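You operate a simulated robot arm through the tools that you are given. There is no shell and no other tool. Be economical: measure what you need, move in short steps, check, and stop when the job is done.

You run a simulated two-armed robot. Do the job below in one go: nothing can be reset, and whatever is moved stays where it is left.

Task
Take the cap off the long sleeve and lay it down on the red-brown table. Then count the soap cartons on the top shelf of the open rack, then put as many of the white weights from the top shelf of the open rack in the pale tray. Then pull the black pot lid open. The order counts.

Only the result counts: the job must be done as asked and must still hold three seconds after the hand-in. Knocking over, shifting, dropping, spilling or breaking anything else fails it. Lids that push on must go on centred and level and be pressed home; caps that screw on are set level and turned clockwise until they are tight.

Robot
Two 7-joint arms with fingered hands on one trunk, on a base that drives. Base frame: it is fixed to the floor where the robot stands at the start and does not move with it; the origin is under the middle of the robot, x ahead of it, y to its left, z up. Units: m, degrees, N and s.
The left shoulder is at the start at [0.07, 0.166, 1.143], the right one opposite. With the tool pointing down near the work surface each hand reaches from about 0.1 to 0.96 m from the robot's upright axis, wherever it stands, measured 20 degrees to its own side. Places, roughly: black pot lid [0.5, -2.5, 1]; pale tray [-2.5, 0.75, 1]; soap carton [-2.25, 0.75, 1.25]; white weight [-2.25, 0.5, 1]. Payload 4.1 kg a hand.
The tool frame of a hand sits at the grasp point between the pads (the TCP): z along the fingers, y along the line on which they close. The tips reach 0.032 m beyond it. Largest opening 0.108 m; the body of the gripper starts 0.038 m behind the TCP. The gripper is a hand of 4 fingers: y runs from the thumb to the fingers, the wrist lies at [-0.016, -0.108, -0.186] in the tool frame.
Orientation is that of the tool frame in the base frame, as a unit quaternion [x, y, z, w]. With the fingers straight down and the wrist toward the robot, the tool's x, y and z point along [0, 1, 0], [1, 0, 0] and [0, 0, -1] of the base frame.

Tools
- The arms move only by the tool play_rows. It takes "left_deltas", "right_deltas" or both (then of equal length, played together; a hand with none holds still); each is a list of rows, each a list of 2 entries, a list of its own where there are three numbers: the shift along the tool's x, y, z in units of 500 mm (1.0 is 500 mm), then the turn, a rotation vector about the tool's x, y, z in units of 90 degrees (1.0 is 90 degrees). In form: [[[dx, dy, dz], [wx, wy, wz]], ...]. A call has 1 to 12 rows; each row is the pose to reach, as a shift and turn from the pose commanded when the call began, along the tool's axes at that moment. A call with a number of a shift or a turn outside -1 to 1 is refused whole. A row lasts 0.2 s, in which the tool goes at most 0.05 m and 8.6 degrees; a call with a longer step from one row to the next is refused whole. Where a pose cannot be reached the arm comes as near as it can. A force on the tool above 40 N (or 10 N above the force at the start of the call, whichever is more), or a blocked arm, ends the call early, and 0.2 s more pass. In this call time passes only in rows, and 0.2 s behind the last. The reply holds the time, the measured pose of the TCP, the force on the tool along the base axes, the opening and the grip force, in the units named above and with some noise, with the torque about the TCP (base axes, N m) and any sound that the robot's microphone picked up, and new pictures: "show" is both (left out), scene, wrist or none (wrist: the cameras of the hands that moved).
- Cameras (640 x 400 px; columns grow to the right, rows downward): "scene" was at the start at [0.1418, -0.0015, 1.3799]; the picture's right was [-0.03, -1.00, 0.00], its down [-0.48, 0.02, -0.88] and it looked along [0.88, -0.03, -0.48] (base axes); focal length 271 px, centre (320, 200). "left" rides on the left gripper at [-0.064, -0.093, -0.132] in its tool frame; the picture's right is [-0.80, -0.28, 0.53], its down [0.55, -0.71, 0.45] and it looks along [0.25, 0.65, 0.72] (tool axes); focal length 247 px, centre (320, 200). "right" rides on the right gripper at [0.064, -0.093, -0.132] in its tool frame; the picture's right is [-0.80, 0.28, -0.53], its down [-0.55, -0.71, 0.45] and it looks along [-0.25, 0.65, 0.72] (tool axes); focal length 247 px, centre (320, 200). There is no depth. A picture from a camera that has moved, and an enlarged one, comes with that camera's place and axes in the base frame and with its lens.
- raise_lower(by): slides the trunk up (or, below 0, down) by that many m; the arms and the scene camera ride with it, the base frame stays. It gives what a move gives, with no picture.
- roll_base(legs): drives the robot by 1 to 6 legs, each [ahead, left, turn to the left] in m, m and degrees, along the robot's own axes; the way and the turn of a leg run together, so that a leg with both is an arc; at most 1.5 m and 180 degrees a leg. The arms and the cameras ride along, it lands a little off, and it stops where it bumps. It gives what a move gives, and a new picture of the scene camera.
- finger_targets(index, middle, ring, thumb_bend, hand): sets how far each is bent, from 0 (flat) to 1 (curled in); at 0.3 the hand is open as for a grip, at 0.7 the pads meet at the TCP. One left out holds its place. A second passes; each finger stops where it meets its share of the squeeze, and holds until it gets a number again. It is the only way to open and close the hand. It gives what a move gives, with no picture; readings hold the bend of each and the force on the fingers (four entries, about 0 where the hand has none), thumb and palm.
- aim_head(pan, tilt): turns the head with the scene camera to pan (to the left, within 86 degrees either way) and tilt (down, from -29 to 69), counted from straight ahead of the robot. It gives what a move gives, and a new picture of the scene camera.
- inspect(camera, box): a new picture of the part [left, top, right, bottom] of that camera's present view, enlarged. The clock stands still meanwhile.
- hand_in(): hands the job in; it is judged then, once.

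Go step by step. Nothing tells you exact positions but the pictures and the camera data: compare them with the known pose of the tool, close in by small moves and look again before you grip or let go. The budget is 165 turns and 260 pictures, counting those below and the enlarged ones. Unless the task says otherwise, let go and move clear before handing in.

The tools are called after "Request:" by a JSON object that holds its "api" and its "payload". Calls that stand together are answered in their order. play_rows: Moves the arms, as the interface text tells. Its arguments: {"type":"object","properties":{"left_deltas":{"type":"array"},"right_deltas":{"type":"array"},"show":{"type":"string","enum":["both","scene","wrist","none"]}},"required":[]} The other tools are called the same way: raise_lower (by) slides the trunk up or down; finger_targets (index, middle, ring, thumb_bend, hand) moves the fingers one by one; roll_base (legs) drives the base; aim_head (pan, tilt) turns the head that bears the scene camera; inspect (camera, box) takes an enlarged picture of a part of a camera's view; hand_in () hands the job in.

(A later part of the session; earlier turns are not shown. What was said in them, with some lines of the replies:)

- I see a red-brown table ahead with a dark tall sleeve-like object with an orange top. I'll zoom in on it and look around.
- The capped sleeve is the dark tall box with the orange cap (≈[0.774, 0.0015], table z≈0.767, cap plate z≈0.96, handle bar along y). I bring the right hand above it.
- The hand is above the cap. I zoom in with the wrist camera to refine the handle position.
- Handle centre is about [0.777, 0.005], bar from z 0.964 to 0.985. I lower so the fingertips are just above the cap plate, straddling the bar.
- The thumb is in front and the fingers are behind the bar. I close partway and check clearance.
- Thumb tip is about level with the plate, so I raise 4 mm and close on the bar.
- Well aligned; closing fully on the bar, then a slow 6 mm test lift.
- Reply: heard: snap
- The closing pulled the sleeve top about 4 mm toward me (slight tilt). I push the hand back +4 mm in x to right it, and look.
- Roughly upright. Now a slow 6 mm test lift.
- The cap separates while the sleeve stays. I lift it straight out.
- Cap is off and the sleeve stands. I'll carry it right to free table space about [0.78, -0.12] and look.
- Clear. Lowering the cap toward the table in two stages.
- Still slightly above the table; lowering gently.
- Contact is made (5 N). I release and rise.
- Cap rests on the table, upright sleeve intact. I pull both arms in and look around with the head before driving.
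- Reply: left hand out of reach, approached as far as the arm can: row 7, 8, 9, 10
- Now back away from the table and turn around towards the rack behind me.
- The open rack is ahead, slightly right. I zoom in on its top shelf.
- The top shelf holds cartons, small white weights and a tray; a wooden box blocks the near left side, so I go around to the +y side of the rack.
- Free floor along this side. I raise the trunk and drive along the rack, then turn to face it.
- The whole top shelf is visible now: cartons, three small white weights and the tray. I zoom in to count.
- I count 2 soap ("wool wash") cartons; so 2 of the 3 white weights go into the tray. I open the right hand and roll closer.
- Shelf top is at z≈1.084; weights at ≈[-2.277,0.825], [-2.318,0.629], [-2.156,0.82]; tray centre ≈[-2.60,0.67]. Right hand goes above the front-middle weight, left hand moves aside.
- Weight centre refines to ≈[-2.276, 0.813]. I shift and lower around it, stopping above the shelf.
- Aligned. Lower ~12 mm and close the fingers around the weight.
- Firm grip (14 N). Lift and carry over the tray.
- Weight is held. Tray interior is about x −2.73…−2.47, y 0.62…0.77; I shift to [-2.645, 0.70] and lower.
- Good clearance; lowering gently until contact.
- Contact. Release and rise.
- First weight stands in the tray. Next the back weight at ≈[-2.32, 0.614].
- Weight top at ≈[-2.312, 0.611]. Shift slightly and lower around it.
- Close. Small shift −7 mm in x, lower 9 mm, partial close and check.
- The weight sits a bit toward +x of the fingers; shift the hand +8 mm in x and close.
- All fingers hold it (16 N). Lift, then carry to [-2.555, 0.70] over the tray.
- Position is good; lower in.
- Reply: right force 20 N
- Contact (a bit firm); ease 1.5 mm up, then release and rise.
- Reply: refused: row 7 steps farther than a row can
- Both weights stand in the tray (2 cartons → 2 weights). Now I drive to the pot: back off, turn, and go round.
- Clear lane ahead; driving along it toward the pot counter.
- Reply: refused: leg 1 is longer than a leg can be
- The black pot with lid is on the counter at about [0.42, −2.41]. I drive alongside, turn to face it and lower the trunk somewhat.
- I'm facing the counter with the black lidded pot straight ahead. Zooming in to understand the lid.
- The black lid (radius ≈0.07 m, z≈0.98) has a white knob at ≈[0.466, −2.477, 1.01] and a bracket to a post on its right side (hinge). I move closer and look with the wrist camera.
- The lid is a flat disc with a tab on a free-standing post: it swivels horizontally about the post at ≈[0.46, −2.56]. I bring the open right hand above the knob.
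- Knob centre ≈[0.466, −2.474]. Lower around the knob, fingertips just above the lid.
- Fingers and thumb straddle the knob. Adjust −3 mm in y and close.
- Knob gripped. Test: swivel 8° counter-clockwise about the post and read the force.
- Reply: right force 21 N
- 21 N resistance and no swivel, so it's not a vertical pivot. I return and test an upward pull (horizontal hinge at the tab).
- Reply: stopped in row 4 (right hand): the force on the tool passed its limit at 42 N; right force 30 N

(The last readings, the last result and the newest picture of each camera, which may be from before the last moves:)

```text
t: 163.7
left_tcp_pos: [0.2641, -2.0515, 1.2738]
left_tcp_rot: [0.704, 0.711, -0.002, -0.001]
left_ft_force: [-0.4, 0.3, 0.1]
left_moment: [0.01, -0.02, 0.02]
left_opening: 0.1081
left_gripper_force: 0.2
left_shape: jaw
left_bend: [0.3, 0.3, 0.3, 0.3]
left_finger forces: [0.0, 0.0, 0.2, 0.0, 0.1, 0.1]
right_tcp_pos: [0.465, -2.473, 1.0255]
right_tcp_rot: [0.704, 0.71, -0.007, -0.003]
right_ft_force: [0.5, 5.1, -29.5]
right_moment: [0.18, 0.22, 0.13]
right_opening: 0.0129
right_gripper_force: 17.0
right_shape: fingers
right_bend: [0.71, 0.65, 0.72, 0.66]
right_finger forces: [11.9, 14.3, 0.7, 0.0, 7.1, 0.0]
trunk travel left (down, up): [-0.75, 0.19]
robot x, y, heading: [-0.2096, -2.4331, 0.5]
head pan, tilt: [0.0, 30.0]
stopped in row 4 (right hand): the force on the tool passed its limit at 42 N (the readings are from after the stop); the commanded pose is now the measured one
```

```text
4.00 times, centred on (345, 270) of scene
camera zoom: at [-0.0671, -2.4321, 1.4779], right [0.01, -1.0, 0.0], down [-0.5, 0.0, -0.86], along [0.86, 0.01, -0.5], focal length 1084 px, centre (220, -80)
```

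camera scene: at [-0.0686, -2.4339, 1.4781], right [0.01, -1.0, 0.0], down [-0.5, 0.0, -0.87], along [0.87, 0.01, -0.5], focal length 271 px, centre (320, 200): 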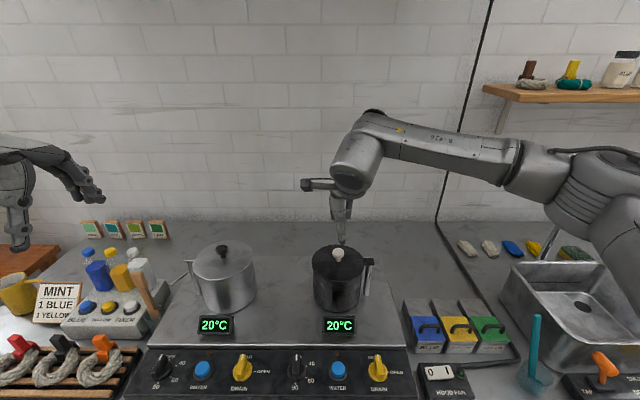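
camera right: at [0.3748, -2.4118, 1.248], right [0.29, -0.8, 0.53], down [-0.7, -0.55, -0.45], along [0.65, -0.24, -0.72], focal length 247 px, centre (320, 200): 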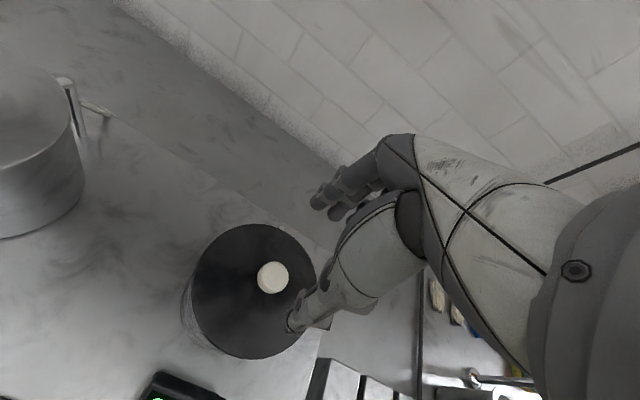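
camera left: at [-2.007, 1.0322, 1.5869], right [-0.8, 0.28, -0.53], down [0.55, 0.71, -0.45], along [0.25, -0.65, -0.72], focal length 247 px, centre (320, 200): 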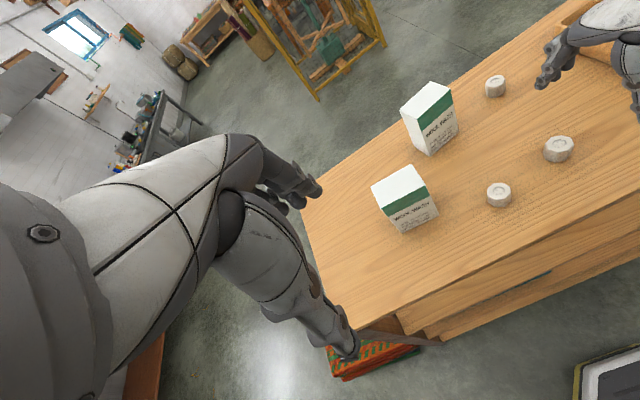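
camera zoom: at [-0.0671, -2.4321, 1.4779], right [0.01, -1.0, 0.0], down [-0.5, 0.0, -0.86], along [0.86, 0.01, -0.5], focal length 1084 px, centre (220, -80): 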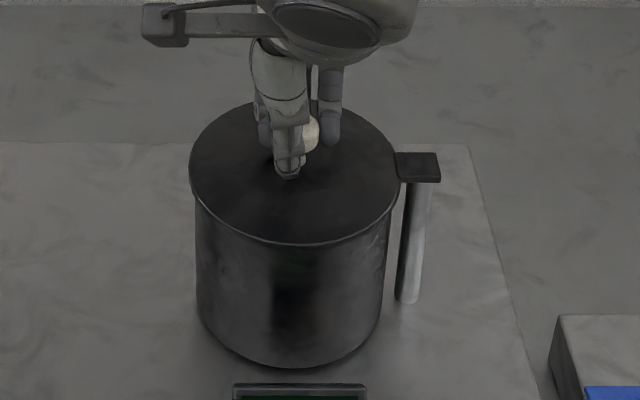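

It's rigid vertically (42 N), which supports a vertical-axis swivel; perhaps it opens the other way (clockwise, away). I relax and test that direction.

Request:
{"api": "play_rows", "payload": {"right_deltas": [[[0, 0, 0.006], [0, 0, 0]]], "show": "none"}}

Request:
{"api": "play_rows", "payload": {"right_deltas": [[[-0.0004, 0.012, 0], [0, 0, 0.045]], [[-0.0016, 0.0237, 0], [0, 0, 0.089]]], "show": "none"}}

Request:
{"api": "inspect", "payload": {"camera": "scene", "box": [290, 220, 400, 320]}}

Request:
{"api": "inspect", "payload": {"camera": "left", "box": [480, 0, 640, 150]}}

```text
t: 164.1
left_tcp_pos: [0.2648, -2.0514, 1.2737]
left_tcp_rot: [0.705, 0.709, -0.001, -0.002]
left_ft_force: [-0.6, -0.1, -0.1]
left_moment: [-0.01, -0.01, 0.0]
left_opening: 0.1079
left_gripper_force: 0.1
left_shape: jaw
left_bend: [0.3, 0.3, 0.3, 0.3]
left_finger forces: [0.0, 0.0, 0.0, 0.0, 0.1, 0.1]
right_tcp_pos: [0.466, -2.473, 1.0244]
right_tcp_rot: [0.705, 0.71, -0.005, -0.001]
right_ft_force: [1.0, 4.3, -22.2]
right_moment: [0.11, 0.18, 0.09]
right_opening: 0.0127
right_gripper_force: 15.4
right_shape: fingers
right_bend: [0.71, 0.65, 0.72, 0.66]
right_finger forces: [10.4, 12.6, 0.7, 0.1, 7.4, 0.0]
trunk travel left (down, up): [-0.75, 0.19]
robot x, y, heading: [-0.2131, -2.4339, 0.5]
head pan, tilt: [0.0, 30.0]
```

```text
t: 164.7
left_tcp_pos: [0.2657, -2.0516, 1.2746]
left_tcp_rot: [0.705, 0.71, -0.001, -0.001]
left_ft_force: [0.6, 0.6, -0.2]
left_moment: [-0.01, 0.02, 0.0]
left_opening: 0.1079
left_gripper_force: 0.0
left_shape: jaw
left_bend: [0.3, 0.3, 0.3, 0.3]
left_finger forces: [0.0, 0.0, 0.0, 0.0, 0.1, 0.1]
right_tcp_pos: [0.4785, -2.4731, 1.0253]
right_tcp_rot: [0.753, 0.658, -0.004, -0.001]
right_ft_force: [1.0, 5.5, -17.4]
right_moment: [0.17, 0.15, 0.06]
right_opening: 0.0125
right_gripper_force: 15.0
right_shape: fingers
right_bend: [0.71, 0.65, 0.72, 0.66]
right_finger forces: [10.2, 11.5, 0.6, 0.0, 7.2, 0.0]
trunk travel left (down, up): [-0.75, 0.19]
robot x, y, heading: [-0.2086, -2.4353, 0.4]
head pan, tilt: [0.0, 30.0]
```

```text
4.00 times, centred on (345, 270) of scene
camera zoom: at [-0.0665, -2.4319, 1.4778], right [0.01, -1.0, 0.0], down [-0.5, 0.0, -0.86], along [0.86, 0.0, -0.5], focal length 1084 px, centre (220, -80)
```

zoom: 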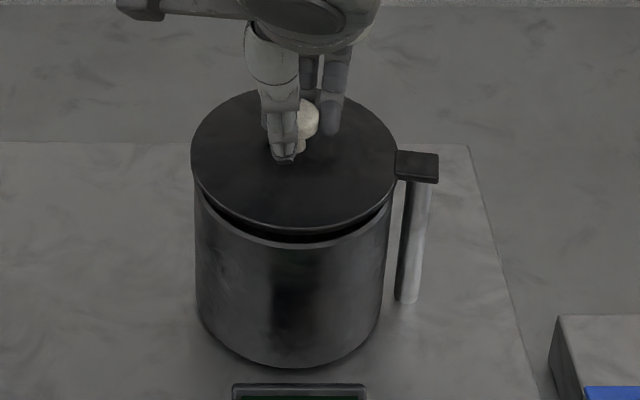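

```text
2.67 times, centred on (560, 75) of left
camera zoom: at [0.1719, -2.1166, 1.4059], right [-0.28, -0.8, -0.53], down [-0.71, 0.54, -0.45], along [0.65, 0.25, -0.72], focal length 659 px, centre (-320, 533)
```

zoom: 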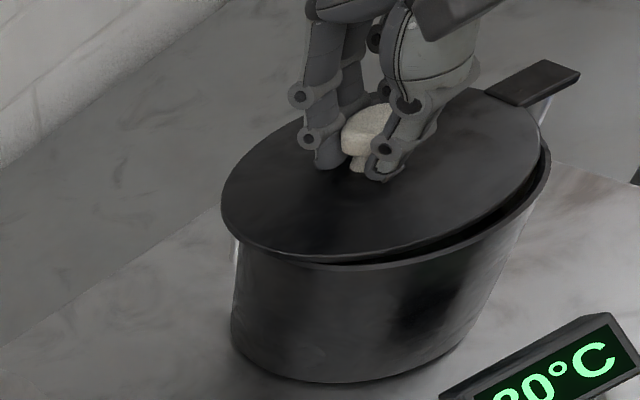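

It swings open clockwise, away from me. I continue along the arc about the post to ~60°.

Request:
{"api": "play_rows", "payload": {"right_deltas": [[[-0.0016, 0.015, 0.004], [0, 0, 0]], [[-0.0036, 0.0302, 0.004], [0, 0, 0]], [[-0.008, 0.045, 0.004], [0, 0, 0]], [[-0.0128, 0.0596, 0.004], [0, 0, 0]], [[-0.0195, 0.0735, 0.004], [0, 0, 0]], [[-0.027, 0.087, 0.004], [0, 0, 0]], [[-0.036, 0.0995, 0.004], [0, 0, 0]], [[-0.0456, 0.1114, 0.004], [0, 0, 0]], [[-0.0565, 0.1225, 0.004], [0, 0, 0]], [[-0.0682, 0.1326, 0.004], [0, 0, 0]]], "show": "scene"}}

Request:
{"api": "inspect", "payload": {"camera": "scene", "box": [290, 200, 430, 320]}}

```text
t: 166.9
left_tcp_pos: [0.2647, -2.0527, 1.2745]
left_tcp_rot: [0.705, 0.709, -0.001, -0.001]
left_ft_force: [-0.2, -0.3, 0.1]
left_moment: [0.02, 0.0, 0.03]
left_opening: 0.1082
left_gripper_force: 0.1
left_shape: jaw
left_bend: [0.3, 0.3, 0.3, 0.3]
left_finger forces: [0.0, 0.0, 0.0, 0.0, 0.0, 0.1]
right_tcp_pos: [0.5386, -2.5167, 1.023]
right_tcp_rot: [0.753, 0.658, -0.003, -0.002]
right_ft_force: [-0.3, 3.4, -14.1]
right_moment: [0.11, 0.06, -0.22]
right_opening: 0.0161
right_gripper_force: 14.3
right_shape: fingers
right_bend: [0.71, 0.67, 0.72, 0.65]
right_finger forces: [5.7, 11.0, 0.0, 0.1, 10.6, 0.0]
trunk travel left (down, up): [-0.75, 0.19]
robot x, y, heading: [-0.2083, -2.4335, 0.4]
head pan, tilt: [0.0, 30.0]
camera scene: at [-0.0674, -2.4333, 1.4778], right [0.01, -1.0, 0.0], down [-0.5, 0.0, -0.86], along [0.86, 0.01, -0.5], focal length 271 px, centre (320, 200)
```

scene: 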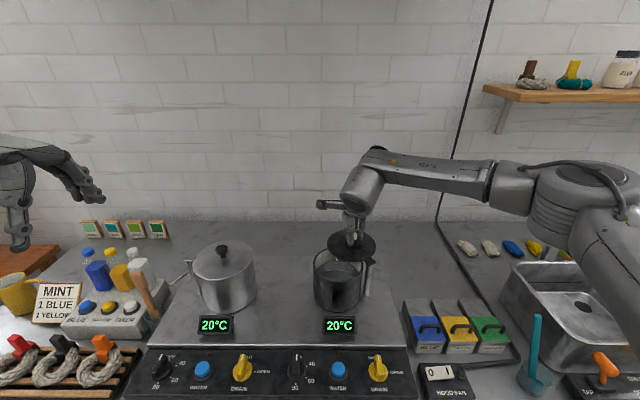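

```text
3.33 times, centred on (360, 260) of scene
camera zoom: at [-0.0674, -2.4333, 1.4778], right [0.01, -1.0, 0.0], down [-0.5, 0.0, -0.86], along [0.86, 0.01, -0.5], focal length 903 px, centre (187, 0)
```

zoom: 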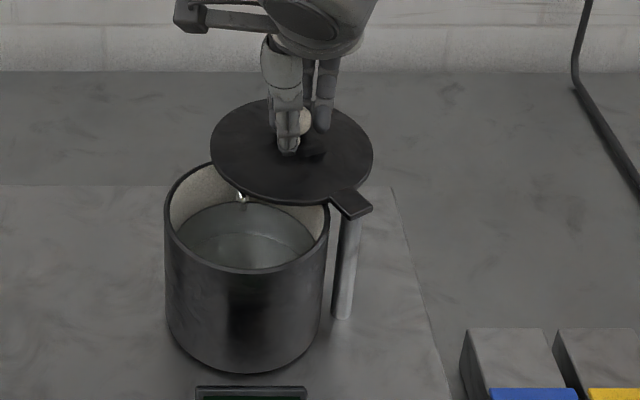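

The pot is opening nicely. Continue to ~110°.

Request:
{"api": "play_rows", "payload": {"right_deltas": [[[-0.013, 0.0088, 0.002], [0, 0, 0]], [[-0.026, 0.0166, 0.002], [0, 0, 0]], [[-0.04, 0.023, 0.002], [0, 0, 0]], [[-0.0543, 0.0285, 0.002], [0, 0, 0]], [[-0.069, 0.0323, 0.002], [0, 0, 0]], [[-0.0844, 0.0352, 0.002], [0, 0, 0]], [[-0.1, 0.0364, 0.002], [0, 0, 0]], [[-0.1153, 0.0368, 0.002], [0, 0, 0]], [[-0.1305, 0.0352, 0.002], [0, 0, 0]], [[-0.1457, 0.0328, 0.002], [0, 0, 0]]], "show": "scene"}}

Request:
{"api": "inspect", "payload": {"camera": "scene", "box": [290, 200, 430, 320]}}

```text
t: 169.1
left_tcp_pos: [0.2642, -2.054, 1.2735]
left_tcp_rot: [0.705, 0.709, -0.001, -0.002]
left_ft_force: [-0.1, -0.7, 0.3]
left_moment: [0.05, -0.02, -0.02]
left_opening: 0.1082
left_gripper_force: 0.0
left_shape: jaw
left_bend: [0.3, 0.3, 0.3, 0.3]
left_finger forces: [0.0, 0.1, 0.0, 0.0, 0.0, 0.0]
right_tcp_pos: [0.5455, -2.5921, 1.0235]
right_tcp_rot: [0.753, 0.658, -0.004, -0.002]
right_ft_force: [4.7, 0.8, -8.1]
right_moment: [-0.05, -0.1, -0.23]
right_opening: 0.0174
right_gripper_force: 12.1
right_shape: fingers
right_bend: [0.71, 0.68, 0.72, 0.66]
right_finger forces: [8.0, 6.8, 0.1, 0.1, 9.5, 0.1]
trunk travel left (down, up): [-0.75, 0.19]
robot x, y, heading: [-0.21, -2.4368, 0.5]
head pan, tilt: [0.0, 30.0]
camera scene: at [-0.0676, -2.4336, 1.4779], right [0.01, -1.0, 0.0], down [-0.5, 0.0, -0.87], along [0.87, 0.01, -0.5], focal length 271 px, centre (320, 200)
```

scene: 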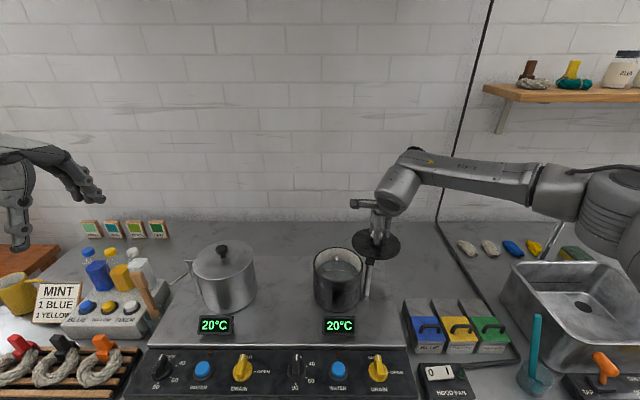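

```text
3.33 times, centred on (360, 260) of scene
camera zoom: at [-0.0676, -2.4336, 1.4779], right [0.01, -1.0, 0.0], down [-0.5, 0.0, -0.87], along [0.87, 0.01, -0.5], focal length 903 px, centre (187, 0)
```

zoom: 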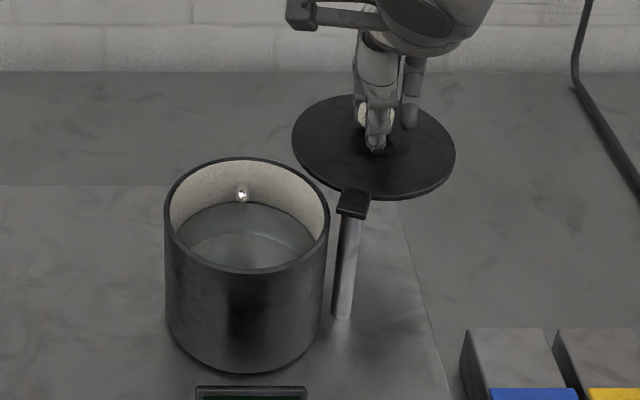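

Lid is well clear. I nudge further along the arc to check whether there is more travel.

Request:
{"api": "play_rows", "payload": {"right_deltas": [[[-0.015, -0.0045, 0.004], [0, 0, 0]], [[-0.03, -0.0095, 0.004], [0, 0, 0]], [[-0.0435, -0.0157, 0.004], [0, 0, 0]], [[-0.057, -0.0235, 0.004], [0, 0, 0]]], "show": "none"}}

Request:
{"api": "inspect", "payload": {"camera": "scene", "box": [290, 200, 430, 320]}}

```text
t: 170.1
left_tcp_pos: [0.2645, -2.0537, 1.2748]
left_tcp_rot: [0.705, 0.709, -0.001, -0.002]
left_ft_force: [-0.1, 0.2, -0.3]
left_moment: [-0.02, 0.01, -0.02]
left_opening: 0.1078
left_gripper_force: 0.0
left_shape: jaw
left_bend: [0.3, 0.3, 0.3, 0.3]
left_finger forces: [0.0, 0.1, 0.0, 0.1, 0.0, 0.0]
right_tcp_pos: [0.5289, -2.6213, 1.0199]
right_tcp_rot: [0.753, 0.658, -0.005, -0.001]
right_ft_force: [7.6, 0.9, -3.2]
right_moment: [-0.05, -0.06, -0.1]
right_opening: 0.0161
right_gripper_force: 3.6
right_shape: fingers
right_bend: [0.71, 0.72, 0.72, 0.72]
right_finger forces: [7.4, 0.0, 0.0, 0.0, 0.0, 0.0]
trunk travel left (down, up): [-0.75, 0.19]
robot x, y, heading: [-0.2144, -2.4343, 0.4]
head pan, tilt: [0.0, 30.0]
```

```text
3.33 times, centred on (360, 260) of scene
camera zoom: at [-0.0679, -2.4347, 1.478], right [0.01, -1.0, 0.0], down [-0.5, 0.0, -0.87], along [0.87, 0.01, -0.5], focal length 903 px, centre (187, 0)
```

zoom: 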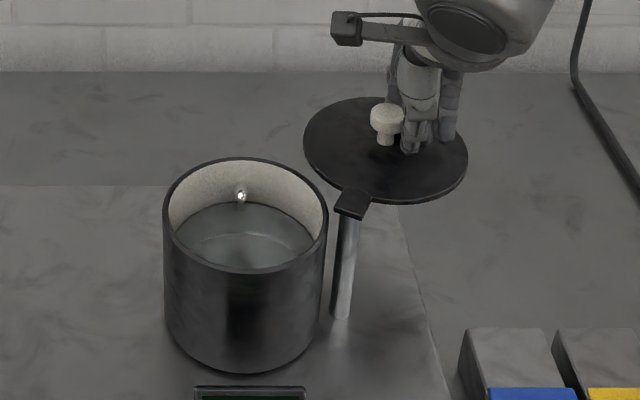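

The lid reached its stop (~100°) and the fingers slipped off the knob. I move slightly clear of it and raise the hand.

Request:
{"api": "play_rows", "payload": {"right_deltas": [[[-0.02, 0, -0.01], [0, 0, 0]], [[-0.03, 0, -0.06], [0, 0, 0]], [[-0.03, 0, -0.14], [0, 0, 0]], [[-0.03, 0, -0.22], [0, 0, 0]], [[-0.03, -0.08, -0.26], [0, 0, 0]], [[-0.03, -0.17, -0.26], [0, 0, 0]], [[-0.03, -0.26, -0.26], [0, 0, 0]], [[-0.03, -0.35, -0.26], [0, 0, 0]]], "show": "scene"}}

Request:
{"api": "inspect", "payload": {"camera": "scene", "box": [290, 200, 430, 320]}}

```text
t: 171.9
left_tcp_pos: [0.2599, -2.0534, 1.2761]
left_tcp_rot: [0.704, 0.71, -0.001, 0.0]
left_ft_force: [0.6, 0.3, 0.1]
left_moment: [0.0, 0.04, 0.02]
left_opening: 0.1078
left_gripper_force: 0.0
left_shape: jaw
left_bend: [0.3, 0.3, 0.3, 0.3]
left_finger forces: [0.0, 0.0, 0.1, 0.0, 0.1, 0.1]
right_tcp_pos: [0.3522, -2.61, 1.1556]
right_tcp_rot: [0.753, 0.659, -0.003, 0.0]
right_ft_force: [0.3, -0.2, -0.1]
right_moment: [-0.03, 0.02, 0.01]
right_opening: 0.0
right_gripper_force: 0.0
right_shape: fingers
right_bend: [0.72, 0.72, 0.72, 0.71]
right_finger forces: [0.1, 0.1, 0.0, 0.0, 0.0, 0.0]
trunk travel left (down, up): [-0.75, 0.19]
robot x, y, heading: [-0.2103, -2.4351, 0.6]
head pan, tilt: [0.0, 30.0]
camera scene: at [-0.0714, -2.4333, 1.4783], right [0.01, -1.0, 0.0], down [-0.5, 0.0, -0.87], along [0.87, 0.01, -0.5], focal length 271 px, centre (320, 200)
```

scene: 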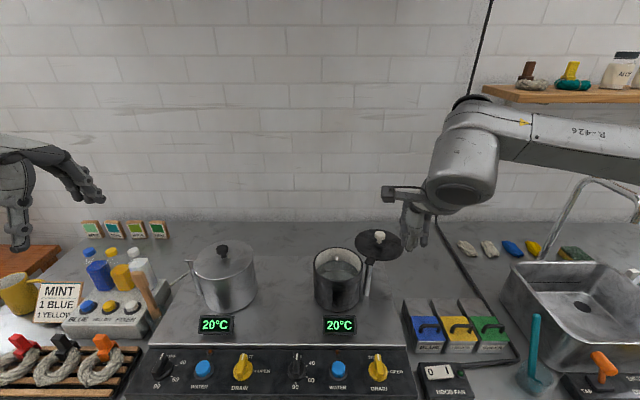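

```text
3.33 times, centred on (360, 260) of scene
camera zoom: at [-0.0714, -2.4333, 1.4783], right [0.01, -1.0, 0.0], down [-0.5, 0.0, -0.87], along [0.87, 0.01, -0.5], focal length 903 px, centre (187, 0)
```

zoom: 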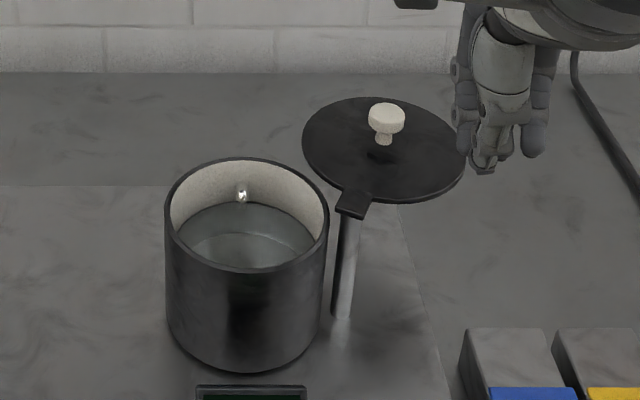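

The pot lid stands fully open, and both hands are free and clear. The cap lies on the table and two weights are in the tray, so I hand in.

Request:
{"api": "hand_in", "payload": {}}

```text
The job is handed in.
```

I did the three tasks in order and handed the job in; I haven't seen the verdict.

- **Cap:** it is off the sleeve and lying on the red-brown table. Gripping it tilted the sleeve slightly, and its base may have moved a few millimetres. It stands upright.
- **Weights:** I counted two soap cartons (labelled "Wool Wash") on the top shelf, so I put two of the three white weights in the pale tray.
- **Pot lid:** the black lid is swung open to its stop at about 100°. Before I found that it swings away from the robot, I pulled it the wrong way (21 N) and upwards (42 N). I saw no movement of the pot.
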